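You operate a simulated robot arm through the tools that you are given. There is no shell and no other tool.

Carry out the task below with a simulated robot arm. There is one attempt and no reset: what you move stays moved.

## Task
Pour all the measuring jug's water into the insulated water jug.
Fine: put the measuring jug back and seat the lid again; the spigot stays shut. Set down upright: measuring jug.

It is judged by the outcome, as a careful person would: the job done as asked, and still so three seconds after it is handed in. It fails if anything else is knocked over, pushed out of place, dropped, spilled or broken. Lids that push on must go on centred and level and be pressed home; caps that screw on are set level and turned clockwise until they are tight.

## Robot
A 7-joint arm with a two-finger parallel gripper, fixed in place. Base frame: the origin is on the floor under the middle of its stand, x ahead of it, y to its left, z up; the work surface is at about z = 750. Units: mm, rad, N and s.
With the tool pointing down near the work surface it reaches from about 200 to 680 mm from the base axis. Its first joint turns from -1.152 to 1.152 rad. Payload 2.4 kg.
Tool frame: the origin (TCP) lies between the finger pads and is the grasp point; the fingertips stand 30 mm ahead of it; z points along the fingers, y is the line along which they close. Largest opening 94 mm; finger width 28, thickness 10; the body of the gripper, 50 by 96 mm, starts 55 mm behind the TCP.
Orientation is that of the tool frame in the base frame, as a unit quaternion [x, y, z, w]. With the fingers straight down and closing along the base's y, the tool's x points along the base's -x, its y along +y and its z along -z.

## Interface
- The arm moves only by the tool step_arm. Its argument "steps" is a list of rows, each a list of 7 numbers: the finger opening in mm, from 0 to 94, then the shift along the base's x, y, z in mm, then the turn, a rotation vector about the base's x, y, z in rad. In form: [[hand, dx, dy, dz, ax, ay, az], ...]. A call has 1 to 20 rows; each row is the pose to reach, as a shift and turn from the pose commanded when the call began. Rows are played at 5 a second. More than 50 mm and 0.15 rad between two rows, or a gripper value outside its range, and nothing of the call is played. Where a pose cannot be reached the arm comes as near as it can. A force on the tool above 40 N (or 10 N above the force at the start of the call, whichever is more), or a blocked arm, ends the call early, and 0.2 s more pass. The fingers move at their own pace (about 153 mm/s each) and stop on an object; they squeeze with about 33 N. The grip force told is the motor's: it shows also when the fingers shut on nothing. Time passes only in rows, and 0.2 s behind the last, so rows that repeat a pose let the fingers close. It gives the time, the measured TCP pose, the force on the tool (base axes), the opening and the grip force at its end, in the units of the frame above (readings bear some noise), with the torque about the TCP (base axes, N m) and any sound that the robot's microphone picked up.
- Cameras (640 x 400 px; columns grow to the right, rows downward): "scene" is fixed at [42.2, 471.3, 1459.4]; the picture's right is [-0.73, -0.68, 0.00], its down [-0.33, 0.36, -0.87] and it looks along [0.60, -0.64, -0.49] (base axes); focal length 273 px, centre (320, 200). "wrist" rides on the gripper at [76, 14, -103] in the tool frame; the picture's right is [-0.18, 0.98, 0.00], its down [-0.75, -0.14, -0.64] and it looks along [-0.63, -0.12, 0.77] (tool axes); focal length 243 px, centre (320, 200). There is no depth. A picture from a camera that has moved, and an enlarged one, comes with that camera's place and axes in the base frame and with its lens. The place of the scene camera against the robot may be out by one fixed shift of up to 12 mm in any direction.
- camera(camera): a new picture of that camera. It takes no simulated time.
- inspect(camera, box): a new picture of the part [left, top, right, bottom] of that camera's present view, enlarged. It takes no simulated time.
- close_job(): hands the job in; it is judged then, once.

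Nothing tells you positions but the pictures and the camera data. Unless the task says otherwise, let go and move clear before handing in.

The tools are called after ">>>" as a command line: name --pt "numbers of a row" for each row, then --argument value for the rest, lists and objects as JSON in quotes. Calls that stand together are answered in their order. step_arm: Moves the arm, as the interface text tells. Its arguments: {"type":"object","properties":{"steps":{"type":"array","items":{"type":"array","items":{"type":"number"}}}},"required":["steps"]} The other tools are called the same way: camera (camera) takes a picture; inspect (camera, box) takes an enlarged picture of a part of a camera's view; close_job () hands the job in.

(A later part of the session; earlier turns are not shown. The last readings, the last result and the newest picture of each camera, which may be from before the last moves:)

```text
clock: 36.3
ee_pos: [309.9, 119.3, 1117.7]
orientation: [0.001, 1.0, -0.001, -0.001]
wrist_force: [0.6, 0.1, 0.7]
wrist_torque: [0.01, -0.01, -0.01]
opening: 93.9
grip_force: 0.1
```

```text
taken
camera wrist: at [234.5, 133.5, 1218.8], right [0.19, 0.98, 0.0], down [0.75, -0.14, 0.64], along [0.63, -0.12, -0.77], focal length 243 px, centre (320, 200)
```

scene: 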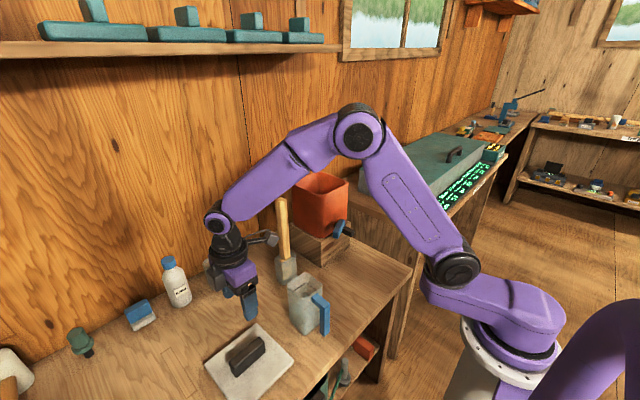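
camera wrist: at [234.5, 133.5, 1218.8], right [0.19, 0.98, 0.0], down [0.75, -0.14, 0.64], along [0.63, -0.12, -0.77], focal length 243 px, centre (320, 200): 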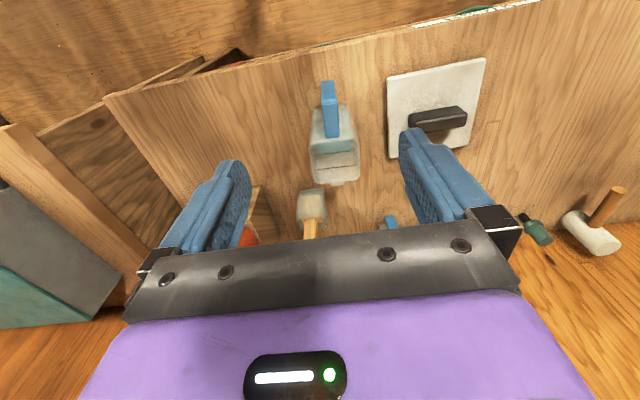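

>>> inspect --camera "wrist" --box '[280, 60, 400, 200]'

>>> inspect --camera "scene" --box '[250, 210, 350, 350]'

```text
2.86 times, centred on (340, 130) of wrist
camera zoom: at [234.5, 133.5, 1218.8], right [0.19, 0.98, 0.0], down [0.75, -0.14, 0.64], along [0.63, -0.12, -0.77], focal length 693 px, centre (263, 400)
```

zoom: 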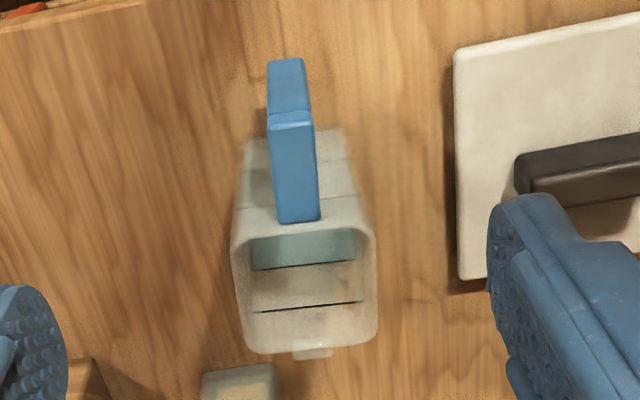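

```text
2.86 times, centred on (300, 280) of scene
camera zoom: at [42.2, 471.3, 1459.4], right [-0.73, -0.68, 0.0], down [-0.33, 0.36, -0.87], along [0.6, -0.64, -0.49], focal length 779 px, centre (377, -29)
```

zoom: 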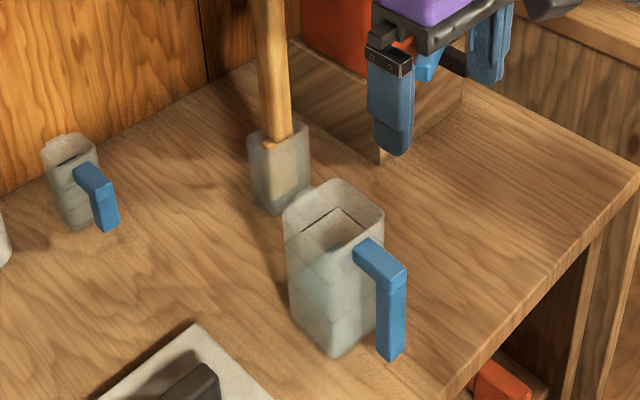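

The jug is a square transparent vessel, about 65 mm wide with its rim near z ≈ 910. Water stands to roughly z ≈ 810, and an L-shaped handle faces the robot. I plan to grip the body from its -y side, with one finger passing through the handle gap, so I'll go around to look at it from there.

>>> step_arm --pt "94 10 -18 -10 0 0 0.145" --pt "94 20 -36 -20 0 0 0.29" --pt "94 30 -54 -30 0 0 0.435" --pt "94 40 -72 -40 0 0 0.58" --pt "94 50 -90 -50 0 0 0.725" --pt "94 60 -108 -60 0 0 0.87" --pt "94 70 -126 -70 0 0 1.015" --pt "94 80 -144 -80 0 0 1.16" --pt "94 90 -162 -90 0 0 1.305" --pt "94 100 -180 -110 0 0 1.45" --pt "94 110 -199 -118 0 0 1.5708" --pt "94 110 -199 -118 0 0 1.5708"

>>> step_arm --pt "94 0 0 0 0.12 0 0" --pt "94 0 0 0 0.24 0 0" --pt "94 0 0 0 0.36 0 0" --pt "94 0 0 0 0.48 0 0" --pt "94 0 0 0 0.6 0 0" --pt "94 0 0 0 0.72 0 0" --pt "94 0 0 0 0.84 0 0" --pt "94 0 0 0 0.96 0 0" --pt "94 0 0 0 1.08 0 0" --pt "94 0 0 0 1.08 0 0"

>>> camera --camera "wrist"

>>> camera --camera "scene"

```text
clock: 38.9
ee_pos: [418.4, -80.4, 999.5]
orientation: [0.708, -0.707, 0.002, 0.0]
wrist_force: [-0.3, -0.2, -0.4]
wrist_torque: [0.01, 0.0, 0.0]
opening: 94.1
grip_force: 0.0
```

```text
clock: 41.1
ee_pos: [419.4, -79.4, 999.3]
orientation: [-0.606, 0.607, 0.363, 0.364]
wrist_force: [0.2, -0.4, 0.0]
wrist_torque: [-0.03, 0.0, 0.03]
opening: 94.0
grip_force: 0.2
```

```text
taken
camera wrist: at [405.5, -206.8, 979.3], right [-0.98, 0.09, 0.16], down [0.14, -0.21, 0.97], along [0.12, 0.97, 0.2], focal length 243 px, centre (320, 200)
```

wrist: 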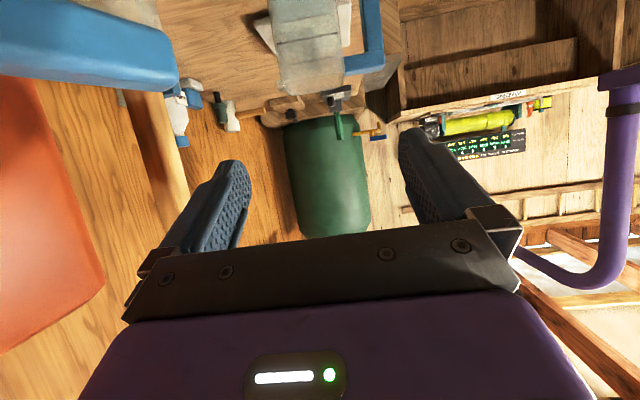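

```text
taken
```

scene: 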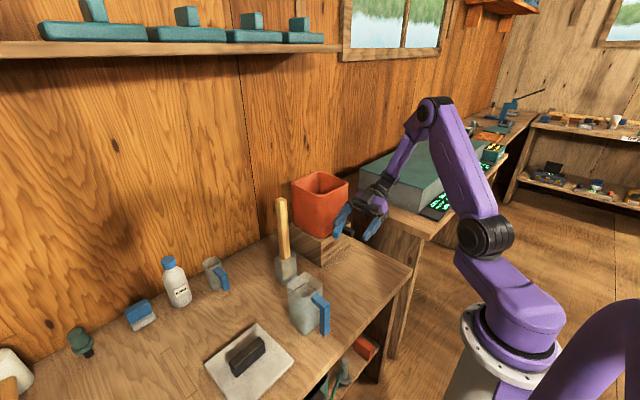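

This orientation is reachable. The spigot lever end is at (486, -77, 929), so I'll stay clear of it in x. I'll move closer and lower to measure the jug from the side.

>>> step_arm --pt "94 0 20 -20 0 0 0" --pt "94 0 40 -40 0 0 0" --pt "94 0 50 -70 0 0 0" --pt "94 0 50 -100 0 0 0" --pt "94 0 50 -100 0 0 0"

>>> camera --camera "wrist"

>>> inspect --camera "wrist" --box '[220, 0, 440, 200]'

>>> inspect --camera "scene" --box '[270, 170, 410, 340]'

```text
clock: 42.0
ee_pos: [421.1, -29.8, 925.8]
orientation: [0.611, -0.597, -0.361, -0.374]
wrist_force: [-7.5, 0.9, 13.4]
wrist_torque: [-0.66, -0.87, -0.3]
opening: 90.0
grip_force: 0.1
stopped in row 4: the force on the tool passed its limit at 78 N (the readings are from after the stop); the commanded pose is now the measured one
```

```text
taken
camera wrist: at [408.1, -156.3, 904.5], right [-0.99, 0.08, 0.14], down [0.12, -0.22, 0.97], along [0.11, 0.97, 0.21], focal length 243 px, centre (320, 200)
```

wrist: 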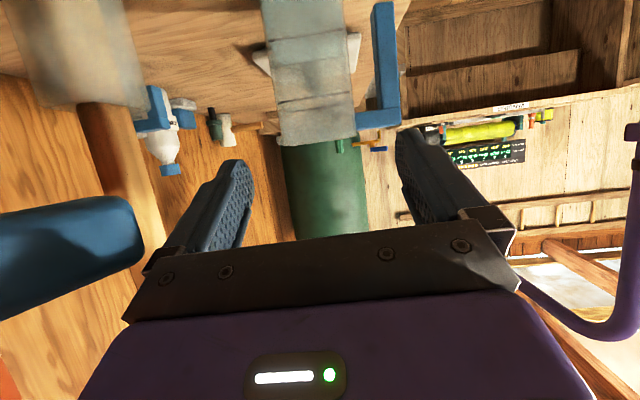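

```text
2.00 times, centred on (330, 100) of wrist
camera zoom: at [408.1, -156.3, 904.5], right [-0.99, 0.08, 0.14], down [0.12, -0.22, 0.97], along [0.11, 0.97, 0.21], focal length 485 px, centre (300, 400)
```

zoom: 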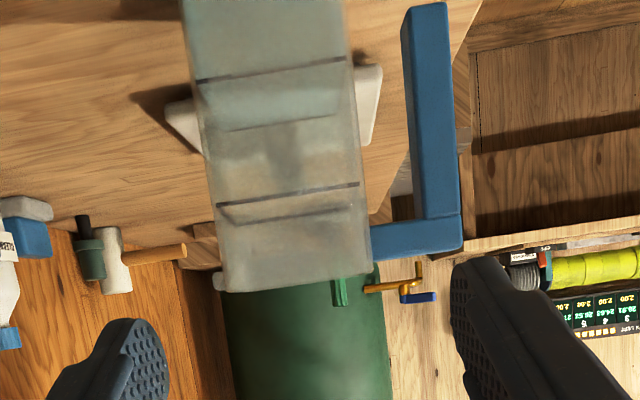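

```text
2.35 times, centred on (340, 255) of scene
camera zoom: at [41.7, 471.4, 1459.4], right [-0.73, -0.68, 0.0], down [-0.33, 0.36, -0.87], along [0.6, -0.64, -0.49], focal length 642 px, centre (273, 71)
```

zoom: 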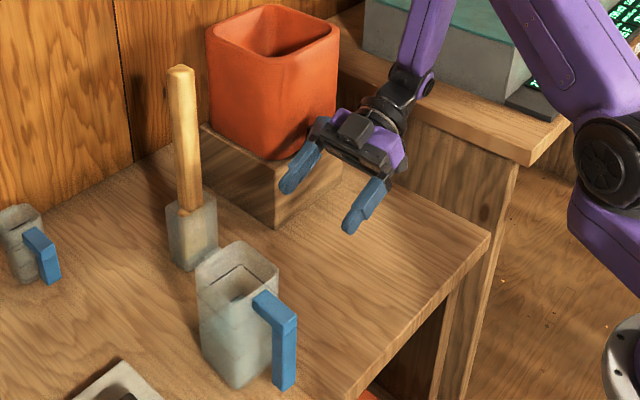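

I touched the spigot with the outer finger bracket, so I was still too close to the lever. I'll back away toward -x and up, then check the spigot.

>>> step_arm --pt "94 -8 0 4 0 0 0" --pt "94 -18 0 10 0 0 0" --pt "94 -35 0 25 0 0 0" --pt "94 -50 0 50 0 0 0" --pt "94 -60 0 80 0 0 0" --pt "94 -60 0 80 0 0 0"

>>> camera --camera "wrist"

>>> inspect --camera "scene" --box '[280, 170, 400, 270]'

```text
clock: 43.4
ee_pos: [361.2, -29.6, 1005.8]
orientation: [0.61, -0.598, -0.361, -0.373]
wrist_force: [0.3, -1.1, 0.0]
wrist_torque: [0.0, 0.01, -0.02]
opening: 94.0
grip_force: 0.1
```

```text
taken
camera wrist: at [348.6, -155.6, 984.1], right [-0.99, 0.08, 0.14], down [0.12, -0.22, 0.97], along [0.11, 0.97, 0.21], focal length 243 px, centre (320, 200)
```

wrist: 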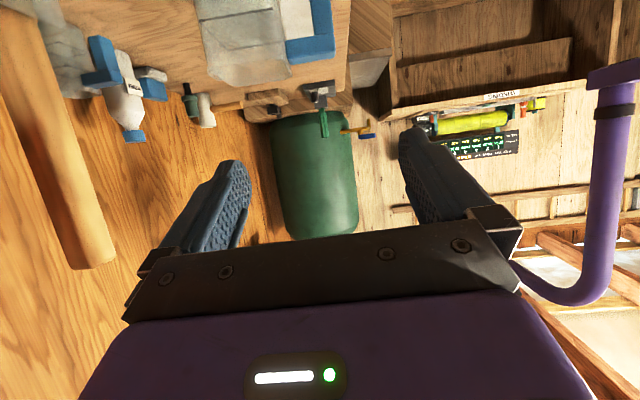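

```text
4.00 times, centred on (340, 220) of scene
camera zoom: at [42.1, 471.3, 1459.4], right [-0.73, -0.68, 0.0], down [-0.33, 0.36, -0.87], along [0.6, -0.64, -0.49], focal length 1090 px, centre (240, 120)
```

zoom: 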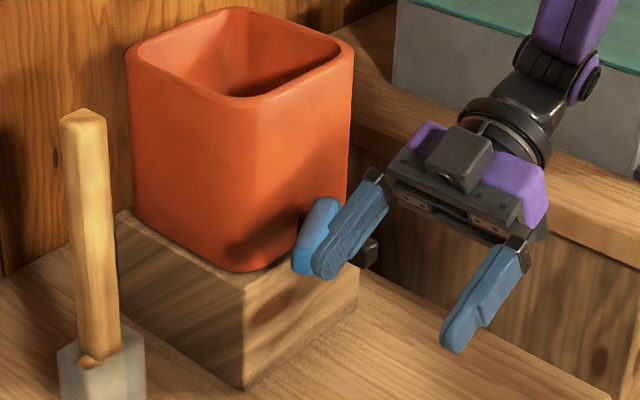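

The spigot, jug and block still match the earlier pictures. From the side view, the measuring jug's body spans x 392–462 and y 82–152 with the rim at z ≈ 897, and the handle bar is at x 343–361. I'll realign the tool, approach from above well away from the lever, and descend just in front of the jug.

>>> step_arm --pt "88 5 30 0 0 0.025 -0.007" --pt "88 20 60 0 0 0.025 -0.007" --pt "88 45 85 0 0 0.025 -0.007" --pt "88 66 92 0 0 0.025 -0.007" --pt "88 66 92 0 0 0.025 -0.007"

>>> camera --camera "wrist"

>>> inspect --camera "scene" --box '[250, 160, 410, 340]'

```text
clock: 44.6
ee_pos: [428.1, 62.6, 1004.0]
orientation: [-0.603, 0.605, 0.367, 0.367]
wrist_force: [-0.2, -0.2, -0.4]
wrist_torque: [0.0, -0.01, 0.03]
opening: 88.0
grip_force: 0.0
```

```text
taken
camera wrist: at [413.9, -63.7, 984.1], right [-0.98, 0.09, 0.16], down [0.14, -0.22, 0.96], along [0.12, 0.97, 0.21], focal length 243 px, centre (320, 200)
```

wrist: 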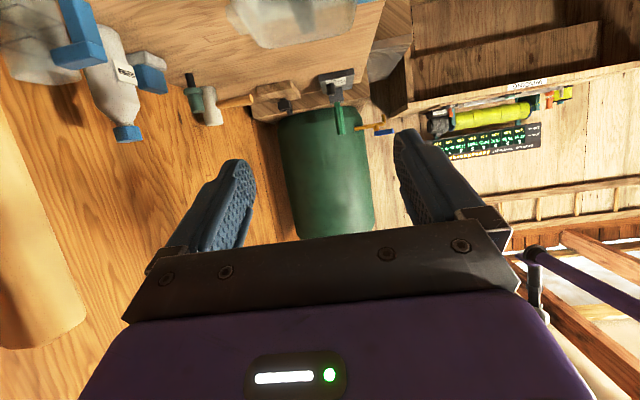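

```text
2.22 times, centred on (330, 250) of scene
camera zoom: at [42.1, 471.3, 1459.4], right [-0.73, -0.68, 0.0], down [-0.33, 0.36, -0.87], along [0.6, -0.64, -0.49], focal length 606 px, centre (298, 89)
```

zoom: 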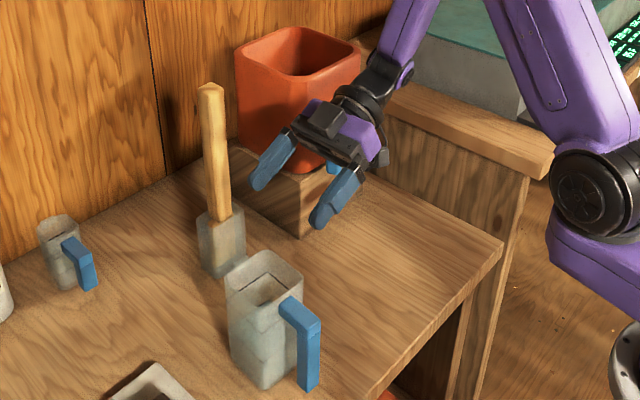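

>>> step_arm --pt "88 0 0 -20 0 0 0" --pt "88 0 0 -40 0 0 0" --pt "88 0 0 -60 0 0 0" --pt "88 0 0 -75 0 0 0" --pt "88 0 0 -75 0 0 0"

>>> camera --camera "wrist"

>>> inspect --camera "wrist" --box '[180, 0, 460, 200]'

>>> inspect --camera "scene" --box '[260, 200, 380, 340]'

```text
clock: 45.8
ee_pos: [427.1, 61.8, 930.1]
orientation: [-0.602, 0.606, 0.366, 0.368]
wrist_force: [0.4, -0.1, 0.6]
wrist_torque: [-0.04, 0.02, -0.01]
opening: 88.2
grip_force: 0.1
```

```text
taken
camera wrist: at [412.9, -64.6, 908.5], right [-0.98, 0.09, 0.16], down [0.14, -0.22, 0.96], along [0.12, 0.97, 0.21], focal length 243 px, centre (320, 200)
```

wrist: 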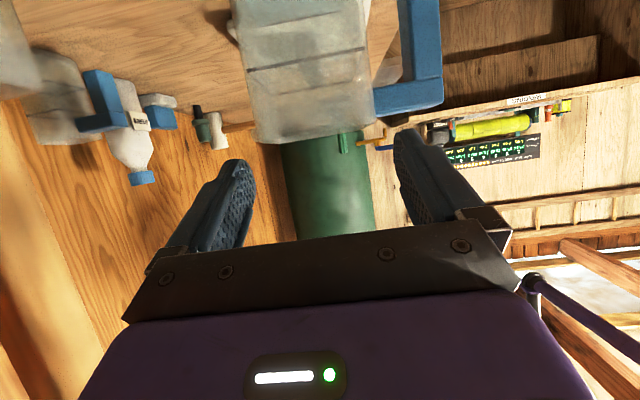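

```text
2.00 times, centred on (320, 100) of wrist
camera zoom: at [412.9, -64.6, 908.5], right [-0.98, 0.09, 0.16], down [0.14, -0.22, 0.96], along [0.12, 0.97, 0.21], focal length 485 px, centre (320, 400)
```

zoom: 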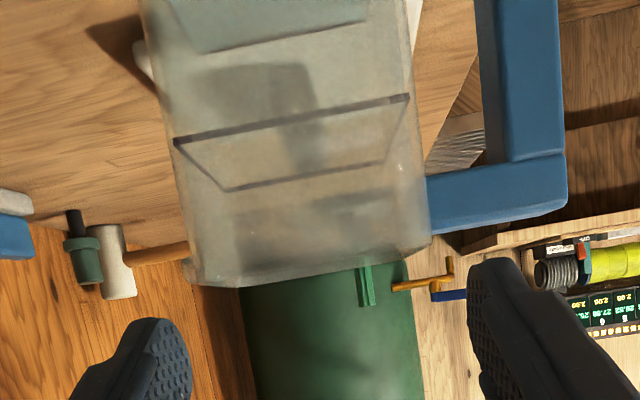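

```text
2.86 times, centred on (320, 270) of scene
camera zoom: at [42.2, 471.3, 1459.4], right [-0.73, -0.68, 0.0], down [-0.33, 0.36, -0.87], along [0.6, -0.64, -0.49], focal length 779 px, centre (320, 0)
```

zoom: 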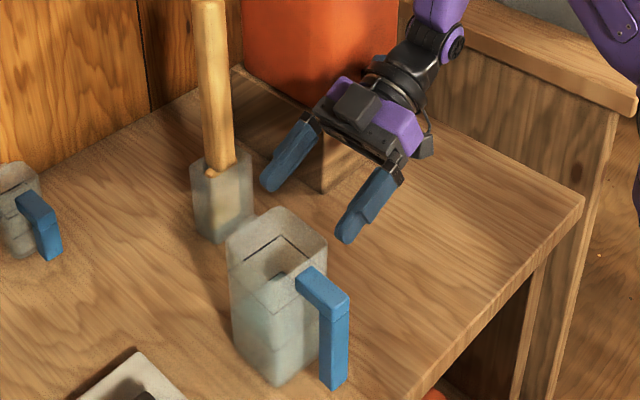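

The jug's body is centred at x ≈ 427, which matches the tool. The handle gap runs from x = 362 to 392 and the -x finger would occupy 373–383. I'll descend to grasp height and check before sliding in.

>>> step_arm --pt "88 0 0 -15 0 0 0" --pt "88 0 0 -30 0 0 0" --pt "88 0 0 -45 0 0 0" --pt "88 0 0 -60 0 0 0" --pt "88 0 0 -75 0 0 0" --pt "88 0 0 -88 0 0 0" --pt "88 0 0 -92 0 0 0" --pt "88 0 0 -92 0 0 0"

>>> camera --camera "wrist"

>>> inspect --camera "scene" --box '[260, 200, 380, 340]'

```text
clock: 47.6
ee_pos: [427.8, 60.8, 837.9]
orientation: [-0.603, 0.605, 0.367, 0.368]
wrist_force: [-0.5, 0.0, -0.3]
wrist_torque: [0.0, 0.0, 0.01]
opening: 88.0
grip_force: 0.1
```

```text
taken
camera wrist: at [412.8, -65.8, 816.8], right [-0.98, 0.09, 0.16], down [0.14, -0.22, 0.96], along [0.12, 0.97, 0.21], focal length 243 px, centre (320, 200)
```

wrist: 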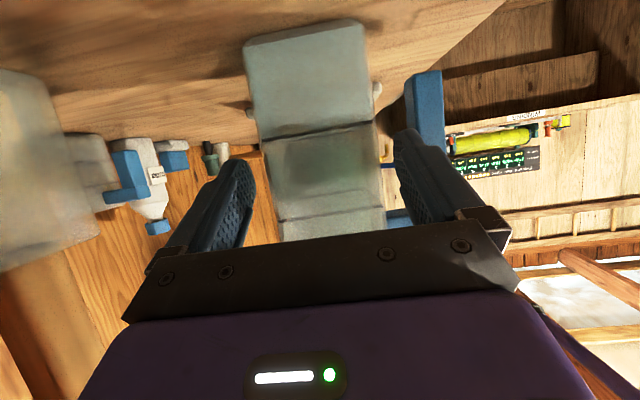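

```text
2.86 times, centred on (320, 270) of scene
camera zoom: at [42.2, 471.3, 1459.4], right [-0.73, -0.68, 0.0], down [-0.33, 0.36, -0.87], along [0.6, -0.64, -0.49], focal length 779 px, centre (320, 0)
```

zoom: 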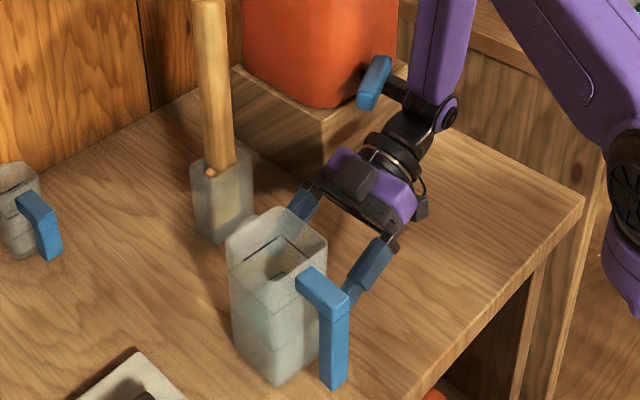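

Fingers are on either side and the view looks symmetric. I'll slide forward around the jug body in small steps.

>>> step_arm --pt "88 0 8 0 0 0 0" --pt "88 0 16 0 0 0 0" --pt "88 0 24 0 0 0 0" --pt "88 0 30 0 0 0 0" --pt "88 0 30 0 0 0 0"

>>> camera --camera "wrist"

>>> inspect --camera "scene" --box '[260, 220, 360, 340]'

```text
clock: 48.8
ee_pos: [426.8, 89.8, 838.7]
orientation: [-0.603, 0.605, 0.367, 0.368]
wrist_force: [0.2, -0.2, -0.9]
wrist_torque: [0.0, 0.0, 0.01]
opening: 87.6
grip_force: 0.0
```

```text
taken
camera wrist: at [412.9, -34.3, 816.9], right [-0.98, 0.09, 0.16], down [0.14, -0.22, 0.96], along [0.12, 0.97, 0.21], focal length 243 px, centre (320, 200)
```

wrist: 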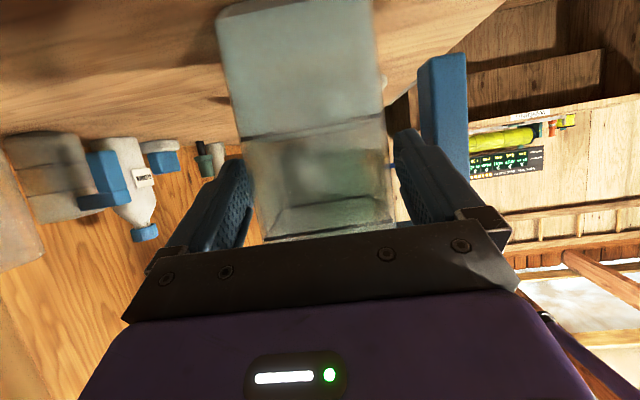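

```text
3.33 times, centred on (310, 280) of scene
camera zoom: at [42.1, 471.3, 1459.4], right [-0.73, -0.68, 0.0], down [-0.33, 0.36, -0.87], along [0.6, -0.64, -0.49], focal length 909 px, centre (353, -67)
```

zoom: 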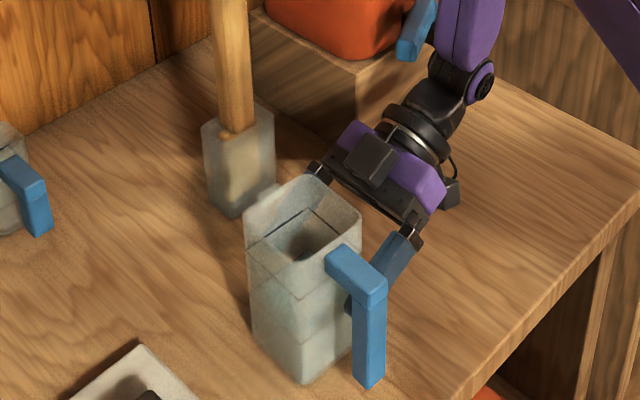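

>>> step_arm --pt "88 0 7 0 0 0 0" --pt "88 0 14 0 0 0 0" --pt "88 0 21 0 0 0 0" --pt "88 0 26 0 0 0 0" --pt "88 0 26 0 0 0 0"

>>> camera --camera "wrist"

>>> inspect --camera "scene" --box '[260, 220, 360, 340]'

```text
clock: 50.0
ee_pos: [427.4, 118.7, 837.8]
orientation: [-0.604, 0.605, 0.367, 0.367]
wrist_force: [1.4, -2.6, 2.7]
wrist_torque: [0.03, 0.05, -0.04]
opening: 87.9
grip_force: 0.1
```

```text
taken
camera wrist: at [413.3, -8.8, 817.0], right [-0.98, 0.09, 0.16], down [0.14, -0.22, 0.96], along [0.12, 0.97, 0.21], focal length 243 px, centre (320, 200)
```

wrist: 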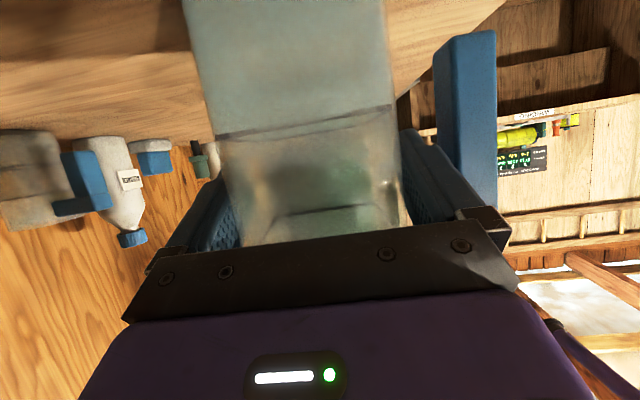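

```text
3.33 times, centred on (310, 280) of scene
camera zoom: at [42.1, 471.3, 1459.5], right [-0.73, -0.68, 0.0], down [-0.33, 0.36, -0.87], along [0.6, -0.64, -0.49], focal length 909 px, centre (353, -67)
```

zoom: 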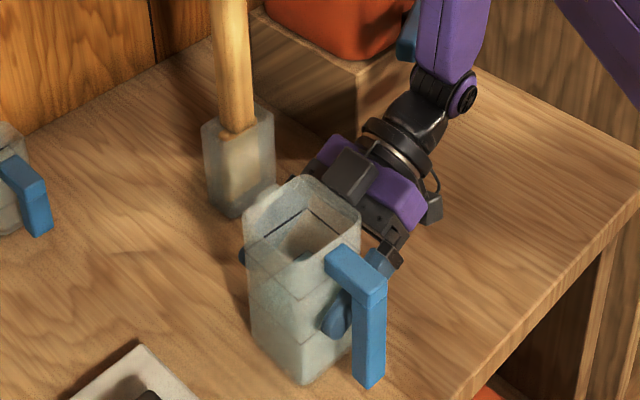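

A light contact of about 3 N suggests the palm is just touching the jug near its rim. I'll back off a few millimetres, then close on the body.

>>> step_arm --pt "88 0 -3 0 0 0 0" --pt "88 0 -6 0 0 0 0" --pt "88 0 -6 0 0 0 0"

>>> step_arm --pt "82 0 0 0 0 0 0" --pt "78 0 0 0 0 0 0" --pt "74 0 0 0 0 0 0" --pt "74 0 0 0 0 0 0"

>>> inspect --camera "scene" --box '[260, 220, 360, 340]'

>>> camera --camera "wrist"

```text
clock: 50.8
ee_pos: [427.0, 111.9, 838.8]
orientation: [-0.603, 0.605, 0.367, 0.368]
wrist_force: [-0.2, -0.7, 1.2]
wrist_torque: [-0.01, -0.03, -0.01]
opening: 88.0
grip_force: 0.1
```

```text
clock: 51.8
ee_pos: [428.3, 111.8, 839.1]
orientation: [-0.603, 0.606, 0.366, 0.368]
wrist_force: [0.4, -0.2, 2.9]
wrist_torque: [0.07, -0.32, 0.02]
opening: 79.3
grip_force: 32.9
```

```text
3.33 times, centred on (310, 280) of scene
camera zoom: at [42.1, 471.3, 1459.5], right [-0.73, -0.68, 0.0], down [-0.33, 0.36, -0.87], along [0.6, -0.64, -0.49], focal length 909 px, centre (353, -67)
```

zoom: 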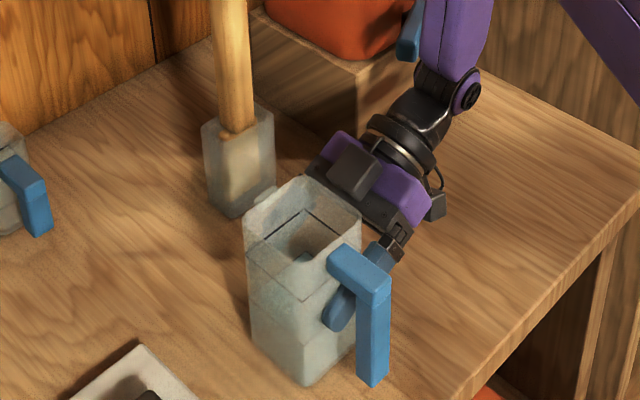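

```text
taken
camera wrist: at [413.3, -14.2, 817.4], right [-0.98, 0.09, 0.16], down [0.14, -0.22, 0.96], along [0.12, 0.97, 0.21], focal length 243 px, centre (320, 200)
```

wrist: 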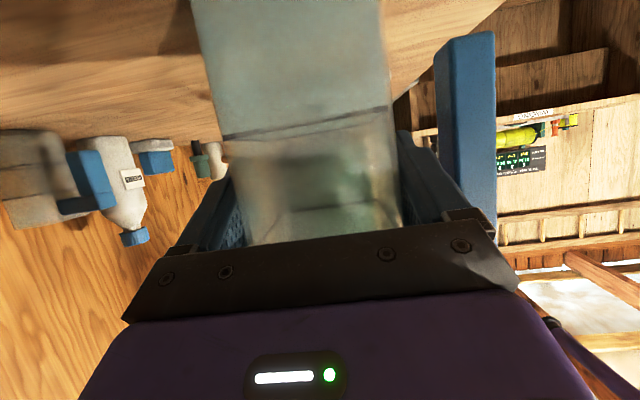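

The jug is gripped. I'll lift slowly and watch for slipping or tilting.

>>> step_arm --pt "70 0 0 2 0 0 0" --pt "70 0 0 4 0 0 0" --pt "70 0 0 7 0 0 0" --pt "70 0 0 10 0 0 0" --pt "70 0 0 14 0 0 0" --pt "70 0 0 14 0 0 0"

>>> inspect --camera "scene" --box '[260, 220, 360, 340]'

>>> camera --camera "wrist"

```text
clock: 53.2
ee_pos: [426.5, 111.6, 853.4]
orientation: [-0.602, 0.606, 0.367, 0.368]
wrist_force: [-1.3, 1.1, -3.9]
wrist_torque: [-0.05, -0.01, -0.01]
opening: 79.4
grip_force: 32.7
```

```text
3.33 times, centred on (310, 280) of scene
camera zoom: at [42.2, 471.3, 1459.4], right [-0.73, -0.68, 0.0], down [-0.33, 0.36, -0.87], along [0.6, -0.64, -0.49], focal length 909 px, centre (353, -67)
```

zoom: 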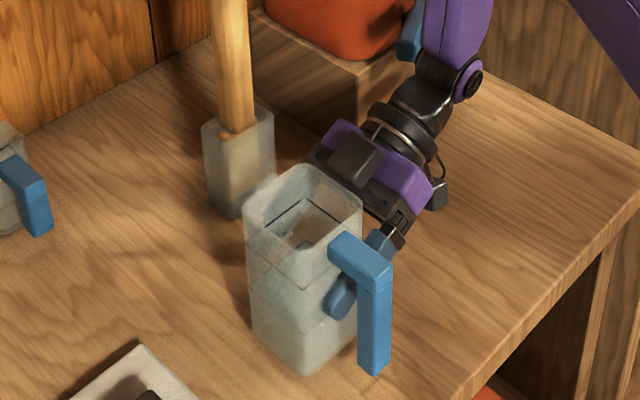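

```text
taken
camera wrist: at [412.8, -14.9, 831.1], right [-0.98, 0.09, 0.16], down [0.14, -0.22, 0.96], along [0.12, 0.97, 0.21], focal length 243 px, centre (320, 200)
```

wrist: 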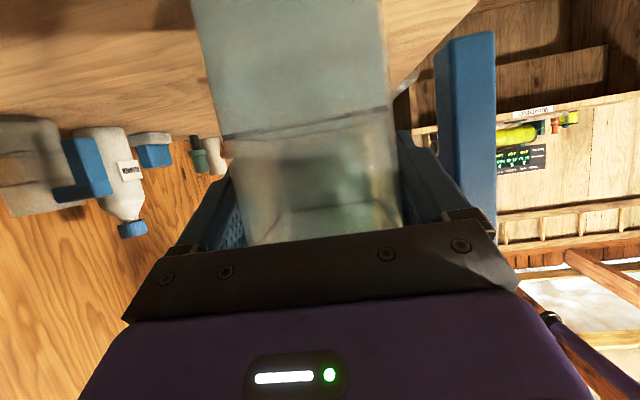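

The jug lifts cleanly and upright, at about 4 N. I'll shift slightly away from the spigot lever and raise it well above the stick and the tall jug.

>>> step_arm --pt "70 -6 0 2 0 0 0" --pt "70 -15 0 6 0 0 0" --pt "70 -25 0 14 0 0 0" --pt "70 -32 0 26 0 0 0" --pt "70 -35 0 42 0 0 0" --pt "70 -35 0 60 0 0 0" --pt "70 -35 0 80 0 0 0" --pt "70 -35 0 100 0 0 0" --pt "70 -35 0 120 0 0 0" --pt "70 -35 0 140 0 0 0" --pt "70 -35 0 160 0 0 0" --pt "70 -35 0 180 0 0 0" --pt "70 -35 0 200 0 0 0" --pt "70 -35 0 220 0 0 0" --pt "70 -35 0 240 0 0 0" --pt "70 -35 0 260 0 0 0" --pt "70 -35 0 275 0 0 0" --pt "70 -35 0 280 0 0 0" --pt "70 -35 0 280 0 0 0"

>>> camera --camera "scene"

>>> inspect --camera "scene" --box '[260, 100, 420, 280]'

```text
clock: 57.2
ee_pos: [391.7, 113.3, 1132.3]
orientation: [-0.604, 0.605, 0.367, 0.367]
wrist_force: [0.0, 0.2, -4.8]
wrist_torque: [-0.06, -0.06, -0.02]
opening: 79.4
grip_force: 33.2
```

```text
taken
```

scene: 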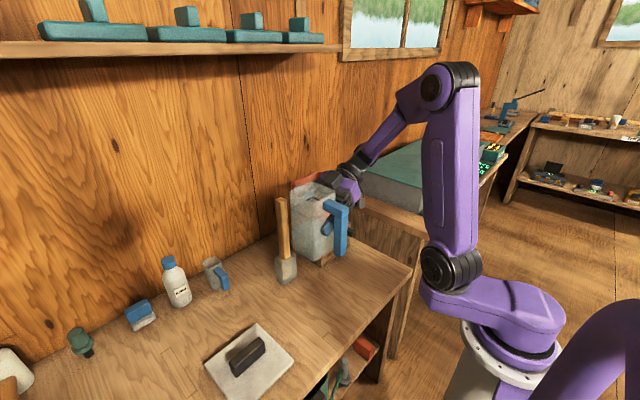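

```text
2.22 times, centred on (340, 190) of scene
camera zoom: at [42.2, 471.3, 1459.4], right [-0.73, -0.68, 0.0], down [-0.33, 0.36, -0.87], along [0.6, -0.64, -0.49], focal length 606 px, centre (276, 222)
```

zoom: 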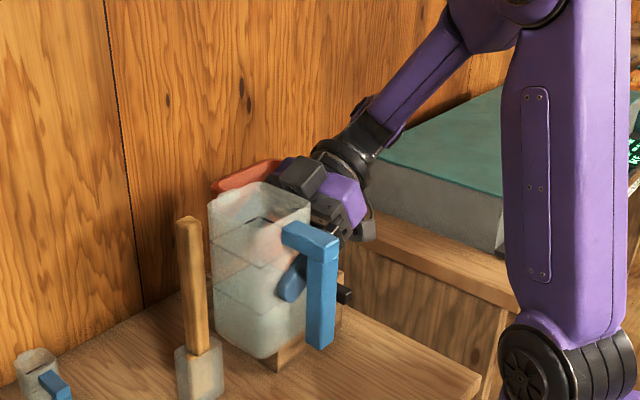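

The jug is upright and clear of everything. I'll raise it further and swing the tool around so it points away from the robot, which turns the spout toward -y.

>>> step_arm --pt "70 2 0 10 0 0 -0.05" --pt "70 8 -2 22 0 0 -0.13" --pt "70 16 -6 36 0 0 -0.22" --pt "70 26 -12 48 0 0 -0.32" --pt "70 38 -19 56 0 0 -0.42" --pt "70 50 -27 58 0 0 -0.52" --pt "70 62 -35 58 0 0 -0.62" --pt "70 74 -43 58 0 0 -0.72" --pt "70 86 -51 58 0 0 -0.82" --pt "70 98 -60 58 0 0 -0.92" --pt "70 110 -69 58 0 0 -1.02" --pt "70 122 -78 58 0 0 -1.12" --pt "70 134 -87 58 0 0 -1.22" --pt "70 146 -96 58 0 0 -1.32" --pt "70 156 -104 58 0 0 -1.42" --pt "70 163 -110 58 0 0 -1.51" --pt "70 168 -113 58 0 0 -1.5708" --pt "70 168 -113 58 0 0 -1.5708"

>>> camera --camera "scene"

>>> inspect --camera "scene" --box '[240, 80, 420, 280]'

>>> camera --camera "wrist"

```text
clock: 61.0
ee_pos: [561.0, 0.2, 1189.3]
orientation: [0.002, 0.854, -0.001, 0.52]
wrist_force: [0.8, -0.3, -4.1]
wrist_torque: [-0.03, 0.03, 0.02]
opening: 79.5
grip_force: 33.2
```

```text
taken
```

scene: 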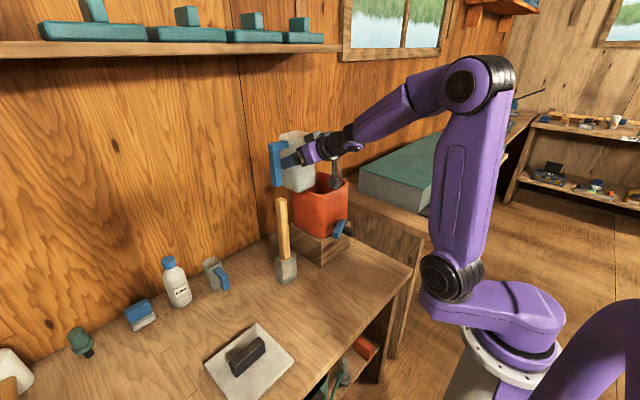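

```text
2.00 times, centred on (330, 180) of scene
camera zoom: at [42.2, 471.3, 1459.4], right [-0.73, -0.68, 0.0], down [-0.33, 0.36, -0.87], along [0.6, -0.64, -0.49], focal length 545 px, centre (300, 240)
```

zoom: 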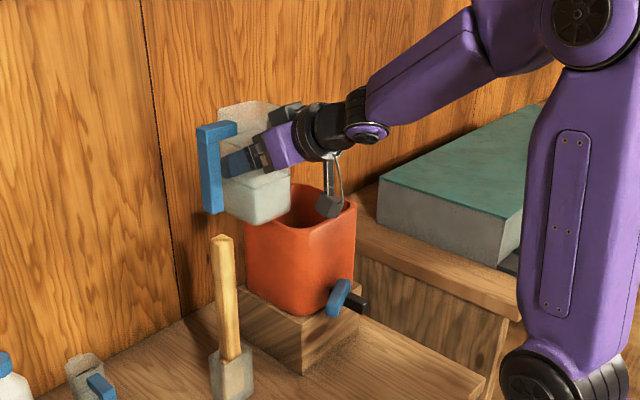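

```text
taken
camera wrist: at [435.1, 13.3, 1169.0], right [0.09, 0.98, 0.16], down [-0.22, -0.14, 0.96], along [0.97, -0.12, 0.21], focal length 243 px, centre (320, 200)
```

wrist: 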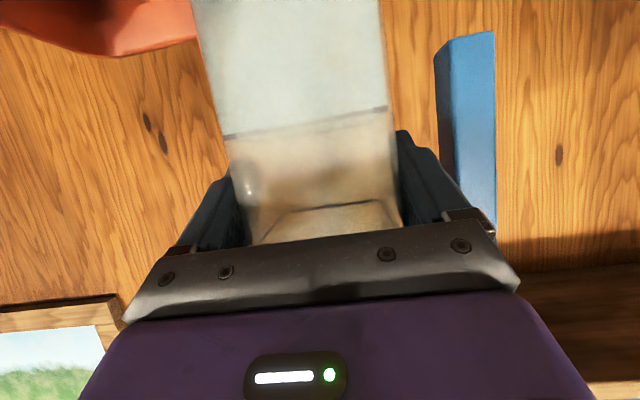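

The tool points outward with the jug upright and the spout toward -y. With water only about 57 mm deep it should not run out before roughly 70° of tilt, so I'll pre-tilt to about 50° while moving toward the opening.

>>> step_arm --pt "70 4 -4 0 0.04 0 0" --pt "70 10 -8 0 0.1 0 0" --pt "70 16 -12 0 0.17 0 0" --pt "70 22 -16 0 0.24 0 0" --pt "70 28 -20 0 0.31 0 0" --pt "70 34 -24 0 0.38 0 0" --pt "70 40 -28 0 0.45 0 0" --pt "70 46 -33 0 0.52 0 0" --pt "70 52 -38 -2 0.59 0 0" --pt "70 56 -42 -4 0.66 0 0" --pt "70 60 -46 -7 0.73 0 0" --pt "70 61 -49 -10 0.79 0 0" --pt "70 61 -50 -14 0.84 0 0" --pt "70 61 -50 -14 0.87 0 0" --pt "70 61 -50 -14 0.87 0 0"

>>> camera --camera "scene"

>>> inspect --camera "scene" --box '[240, 80, 400, 260]'

>>> camera --camera "wrist"

```text
clock: 64.2
ee_pos: [621.6, -50.6, 1175.3]
orientation: [0.22, 0.775, 0.36, 0.471]
wrist_force: [-0.3, 0.7, -3.1]
wrist_torque: [-0.14, 0.07, -0.01]
opening: 79.2
grip_force: 32.8
```

```text
taken
```

scene: 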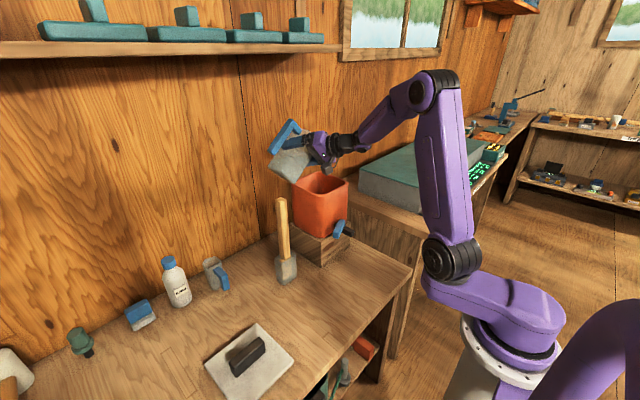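

```text
2.22 times, centred on (320, 170) of scene
camera zoom: at [42.2, 471.3, 1459.4], right [-0.73, -0.68, 0.0], down [-0.33, 0.36, -0.87], along [0.6, -0.64, -0.49], focal length 606 px, centre (320, 267)
```

zoom: 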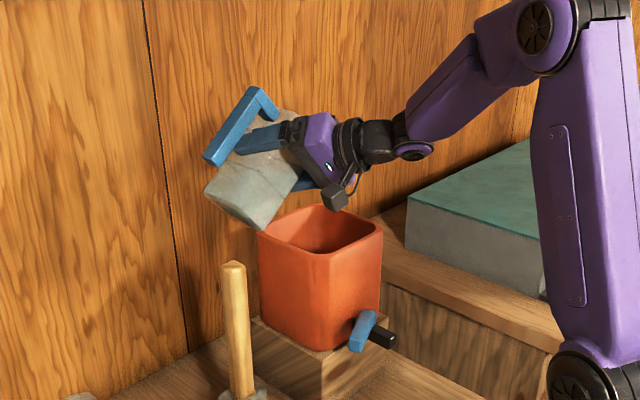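

```text
taken
camera wrist: at [495.2, -26.5, 1173.7], right [0.09, 0.51, 0.86], down [-0.22, -0.83, 0.51], along [0.97, -0.24, 0.04], focal length 243 px, centre (320, 200)
```

wrist: 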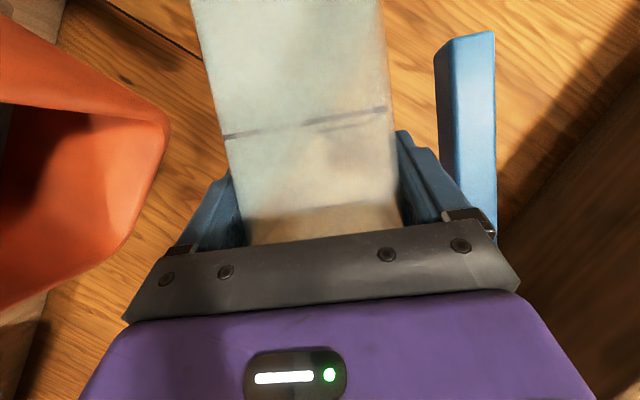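

The tilt is clean, and the wrist view confirms the rim's +y edge at about y = -85. Next I'll position the spout lip over the centre of the opening at about 63° tilt, still short of pouring.

>>> step_arm --pt "70 1 -5 -8 0.03 0 0" --pt "70 2 -10 -18 0.07 0 0" --pt "70 3 -15 -28 0.11 0 0" --pt "70 4 -19 -37 0.15 0 0" --pt "70 4 -22 -44 0.19 0 0" --pt "70 4 -24 -47 0.23 0 0" --pt "70 4 -24 -47 0.23 0 0"

>>> inspect --camera "scene" --box '[260, 100, 380, 250]'

>>> camera --camera "wrist"

```text
clock: 65.8
ee_pos: [626.5, -76.2, 1129.1]
orientation: [0.272, 0.729, 0.447, 0.442]
wrist_force: [-1.0, 0.3, -4.2]
wrist_torque: [-0.15, 0.06, -0.03]
opening: 79.3
grip_force: 32.9
```

```text
2.67 times, centred on (320, 175) of scene
camera zoom: at [42.2, 471.3, 1459.4], right [-0.73, -0.68, 0.0], down [-0.33, 0.36, -0.87], along [0.6, -0.64, -0.49], focal length 727 px, centre (320, 267)
```

zoom: 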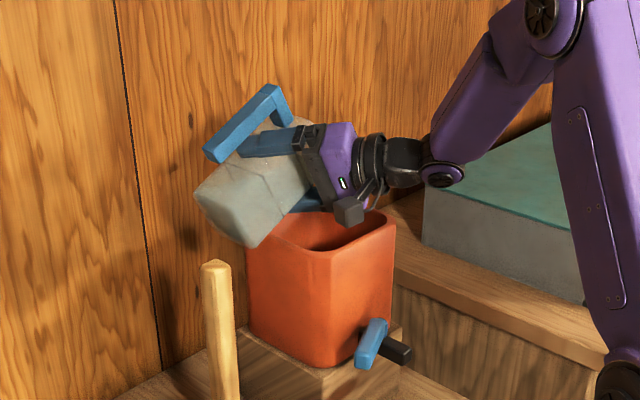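

```text
taken
camera wrist: at [500.9, -50.7, 1132.3], right [0.09, 0.3, 0.95], down [-0.22, -0.92, 0.31], along [0.97, -0.24, -0.01], focal length 243 px, centre (320, 200)
```

wrist: 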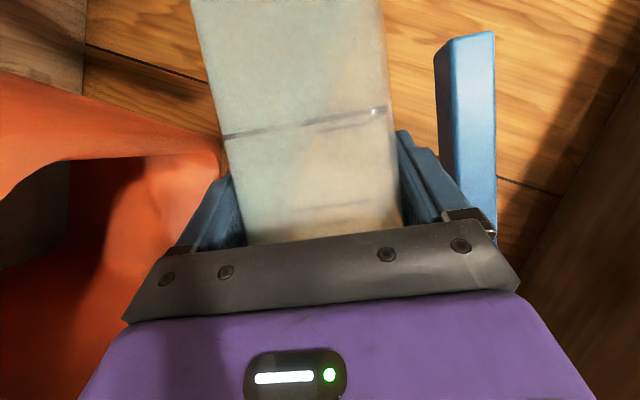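

The lip is over the opening. I'll pour slowly, going from 63° to 90°.

>>> step_arm --pt "70 0 -1 0 0.024 0 0" --pt "70 0 -2 0 0.048 0 0" --pt "70 0 -3 0 0.072 0 0" --pt "70 0 -4 0 0.096 0 0" --pt "70 0 -5 0 0.12 0 0" --pt "70 0 -5.5 0 0.144 0 0" --pt "70 0 -6 0 0.168 0 0" --pt "70 0 -6.5 0 0.192 0 0" --pt "70 0 -7 0 0.216 0 0" --pt "70 0 -7 0 0.216 0 0"

>>> inspect --camera "scene" --box '[260, 100, 380, 250]'

>>> camera --camera "wrist"

```text
clock: 68.0
ee_pos: [626.4, -82.0, 1130.2]
orientation: [0.318, 0.676, 0.523, 0.41]
wrist_force: [-0.7, -0.3, -3.8]
wrist_torque: [-0.09, 0.05, -0.04]
opening: 79.4
grip_force: 32.8
```

```text
2.67 times, centred on (320, 175) of scene
camera zoom: at [42.2, 471.3, 1459.4], right [-0.73, -0.68, 0.0], down [-0.33, 0.36, -0.87], along [0.6, -0.64, -0.49], focal length 727 px, centre (320, 267)
```

zoom: 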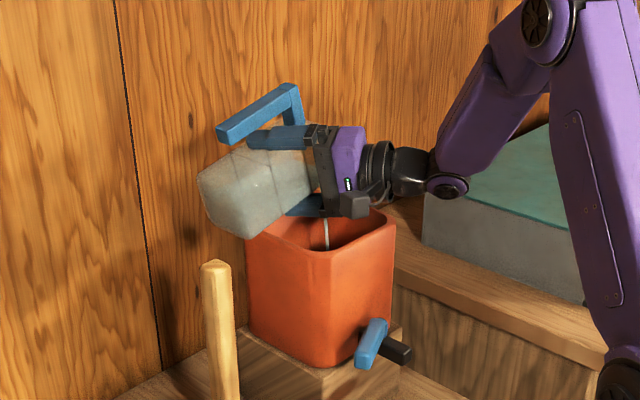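

```text
taken
camera wrist: at [500.0, -58.6, 1137.5], right [0.09, 0.09, 0.99], down [-0.22, -0.97, 0.11], along [0.97, -0.23, -0.07], focal length 243 px, centre (320, 200)
```

wrist: 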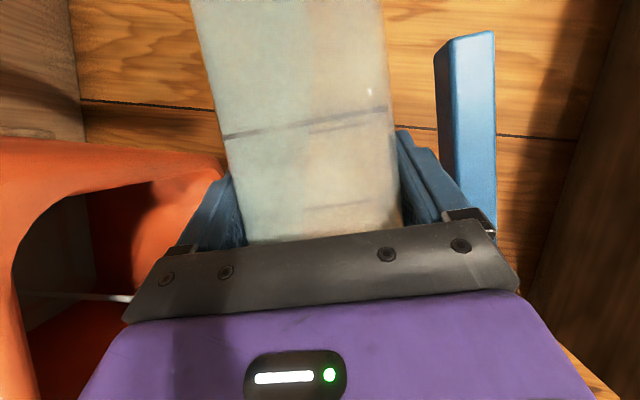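

The stream is falling well inside the red jug, at about (630, -170). I'll continue the pour slowly.

>>> step_arm --pt "70 0 -0.5 0 0.015 0 0" --pt "70 0 -1 0 0.03 0 0" --pt "70 0 -1.5 0 0.045 0 0" --pt "70 0 -2 0 0.06 0 0" --pt "70 0 -2.5 0 0.075 0 0" --pt "70 0 -3 0 0.09 0 0" --pt "70 0 -3.5 0 0.105 0 0" --pt "70 0 -4 0 0.12 0 0" --pt "70 0 -4.5 0 0.135 0 0" --pt "70 0 -5 0 0.15 0 0" --pt "70 0 -5.5 0 0.165 0 0" --pt "70 0 -6 0 0.18 0 0" --pt "70 0 -6.5 0 0.195 0 0" --pt "70 0 -7 0 0.21 0 0" --pt "70 0 -7.5 0 0.225 0 0" --pt "70 0 -8 0 0.24 0 0" --pt "70 0 -8.5 0 0.255 0 0" --pt "70 0 -8.5 0 0.255 0 0"

>>> inspect --camera "scene" --box '[260, 100, 380, 250]'

>>> camera --camera "wrist"

```text
clock: 71.8
ee_pos: [625.1, -90.6, 1129.4]
orientation: [0.369, 0.604, 0.605, 0.366]
wrist_force: [0.4, 0.1, -2.0]
wrist_torque: [-0.05, 0.04, -0.03]
opening: 79.4
grip_force: 32.6
```

```text
2.67 times, centred on (320, 175) of scene
camera zoom: at [42.2, 471.3, 1459.4], right [-0.73, -0.68, 0.0], down [-0.33, 0.36, -0.87], along [0.6, -0.64, -0.49], focal length 727 px, centre (320, 267)
```

zoom: 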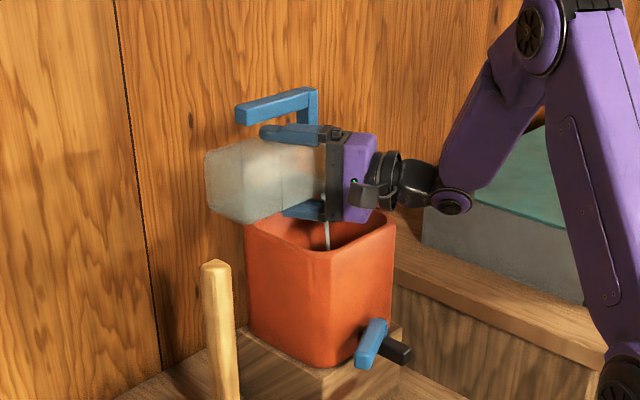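

```text
taken
camera wrist: at [499.2, -70.4, 1143.3], right [0.09, -0.17, 0.98], down [-0.22, -0.96, -0.14], along [0.97, -0.21, -0.12], focal length 243 px, centre (320, 200)
```

wrist: 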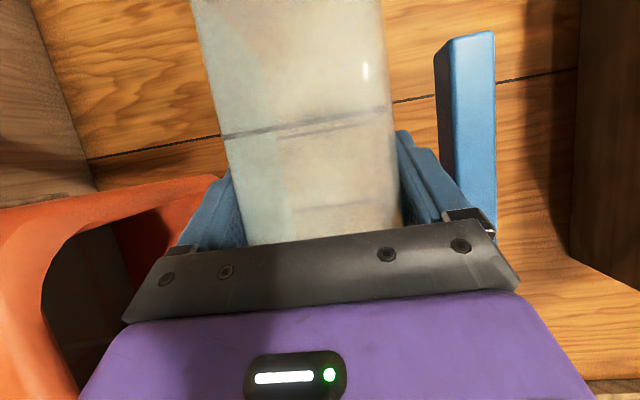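

Weight on the wrist has dropped from about 4 N to 2 N and the water is still flowing in. I'll tilt on past 90° while raising slightly.

>>> step_arm --pt "70 0 -1 1 0.02 0 0" --pt "70 0 -2 1.5 0.04 0 0" --pt "70 0 -3 2 0.06 0 0" --pt "70 0 -4 3 0.08 0 0" --pt "70 0 -5 3.5 0.1 0 0" --pt "70 0 -6 4 0.12 0 0" --pt "70 0 -7 5 0.14 0 0" --pt "70 0 -8 5.5 0.16 0 0" --pt "70 0 -9 6 0.18 0 0" --pt "70 0 -10 7 0.2 0 0" --pt "70 0 -11 8 0.23 0 0" --pt "70 0 -12 9 0.26 0 0" --pt "70 0 -12 9 0.26 0 0" --pt "70 0 -12 9 0.26 0 0"

>>> inspect --camera "scene" --box '[260, 100, 380, 250]'

>>> camera --camera "wrist"

```text
clock: 74.8
ee_pos: [624.8, -102.7, 1138.2]
orientation: [0.413, 0.52, 0.678, 0.315]
wrist_force: [-0.4, 0.6, -0.8]
wrist_torque: [-0.01, 0.01, 0.01]
opening: 79.2
grip_force: 32.9
```

```text
2.67 times, centred on (320, 175) of scene
camera zoom: at [42.2, 471.3, 1459.4], right [-0.73, -0.68, 0.0], down [-0.33, 0.36, -0.87], along [0.6, -0.64, -0.49], focal length 727 px, centre (320, 267)
```

zoom: 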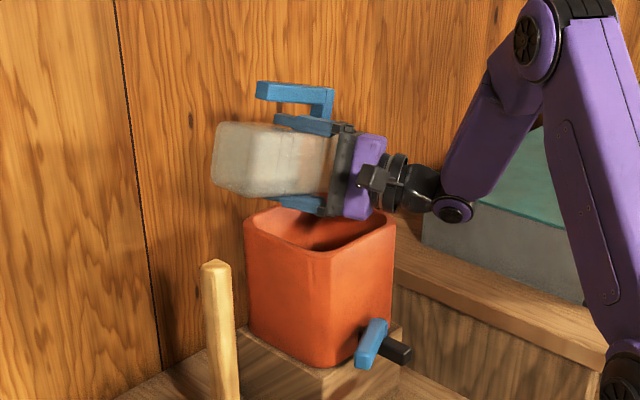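

```text
taken
camera wrist: at [500.0, -86.9, 1156.9], right [0.09, -0.41, 0.91], down [-0.22, -0.9, -0.39], along [0.97, -0.17, -0.17], focal length 243 px, centre (320, 200)
```

wrist: 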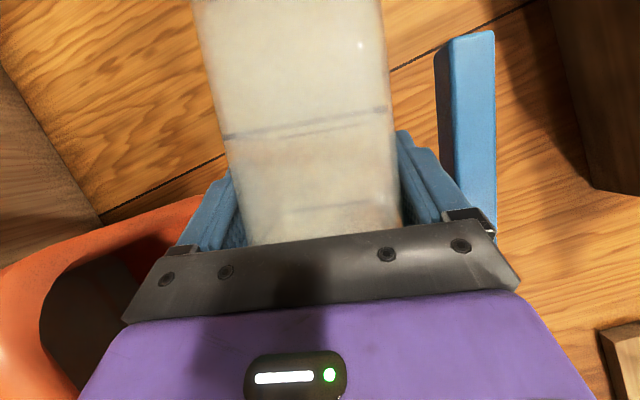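

The stream has stopped and the weight is down to about 1 N. I'll tilt to about 120° and hold a couple of seconds to drain the last of it.

>>> step_arm --pt "70 0 -2 2 0.04 0 0" --pt "70 0 -4 4 0.08 0 0" --pt "70 0 -6 6 0.12 0 0" --pt "70 0 -8 8 0.16 0 0" --pt "70 0 -10 10 0.2 0 0" --pt "70 0 -12 13 0.25 0 0" --pt "70 0 -12 13 0.25 0 0" --pt "70 0 -12 13 0.25 0 0" --pt "70 0 -12 13 0.25 0 0" --pt "70 0 -12 13 0.25 0 0" --pt "70 0 -12 13 0.25 0 0" --pt "70 0 -12 13 0.25 0 0" --pt "70 0 -12 13 0.25 0 0" --pt "70 0 -12 13 0.25 0 0" --pt "70 0 -12 13 0.25 0 0"

>>> inspect --camera "scene" --box '[260, 100, 380, 250]'

>>> camera --camera "wrist"

```text
clock: 78.0
ee_pos: [624.9, -114.3, 1151.0]
orientation: [0.448, 0.434, 0.737, 0.261]
wrist_force: [0.3, -0.2, -2.2]
wrist_torque: [-0.02, 0.04, 0.01]
opening: 79.2
grip_force: 33.0
```

```text
2.67 times, centred on (320, 175) of scene
camera zoom: at [42.2, 471.3, 1459.4], right [-0.73, -0.68, 0.0], down [-0.33, 0.36, -0.87], along [0.6, -0.64, -0.49], focal length 727 px, centre (320, 267)
```

zoom: 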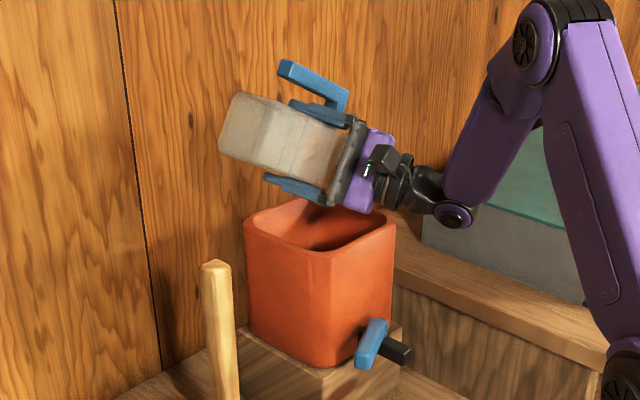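

```text
taken
camera wrist: at [499.3, -104.2, 1173.3], right [0.09, -0.62, 0.78], down [-0.22, -0.77, -0.59], along [0.97, -0.12, -0.21], focal length 243 px, centre (320, 200)
```

wrist: 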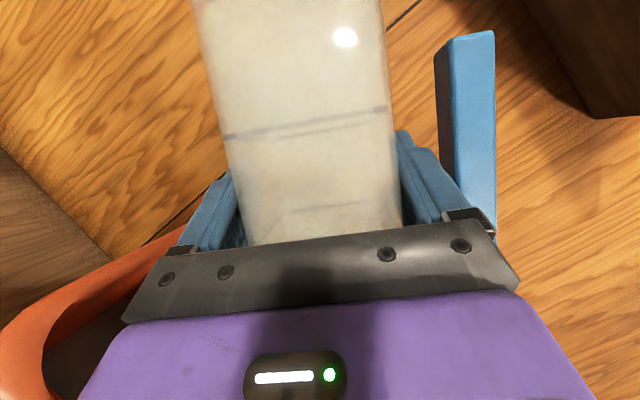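

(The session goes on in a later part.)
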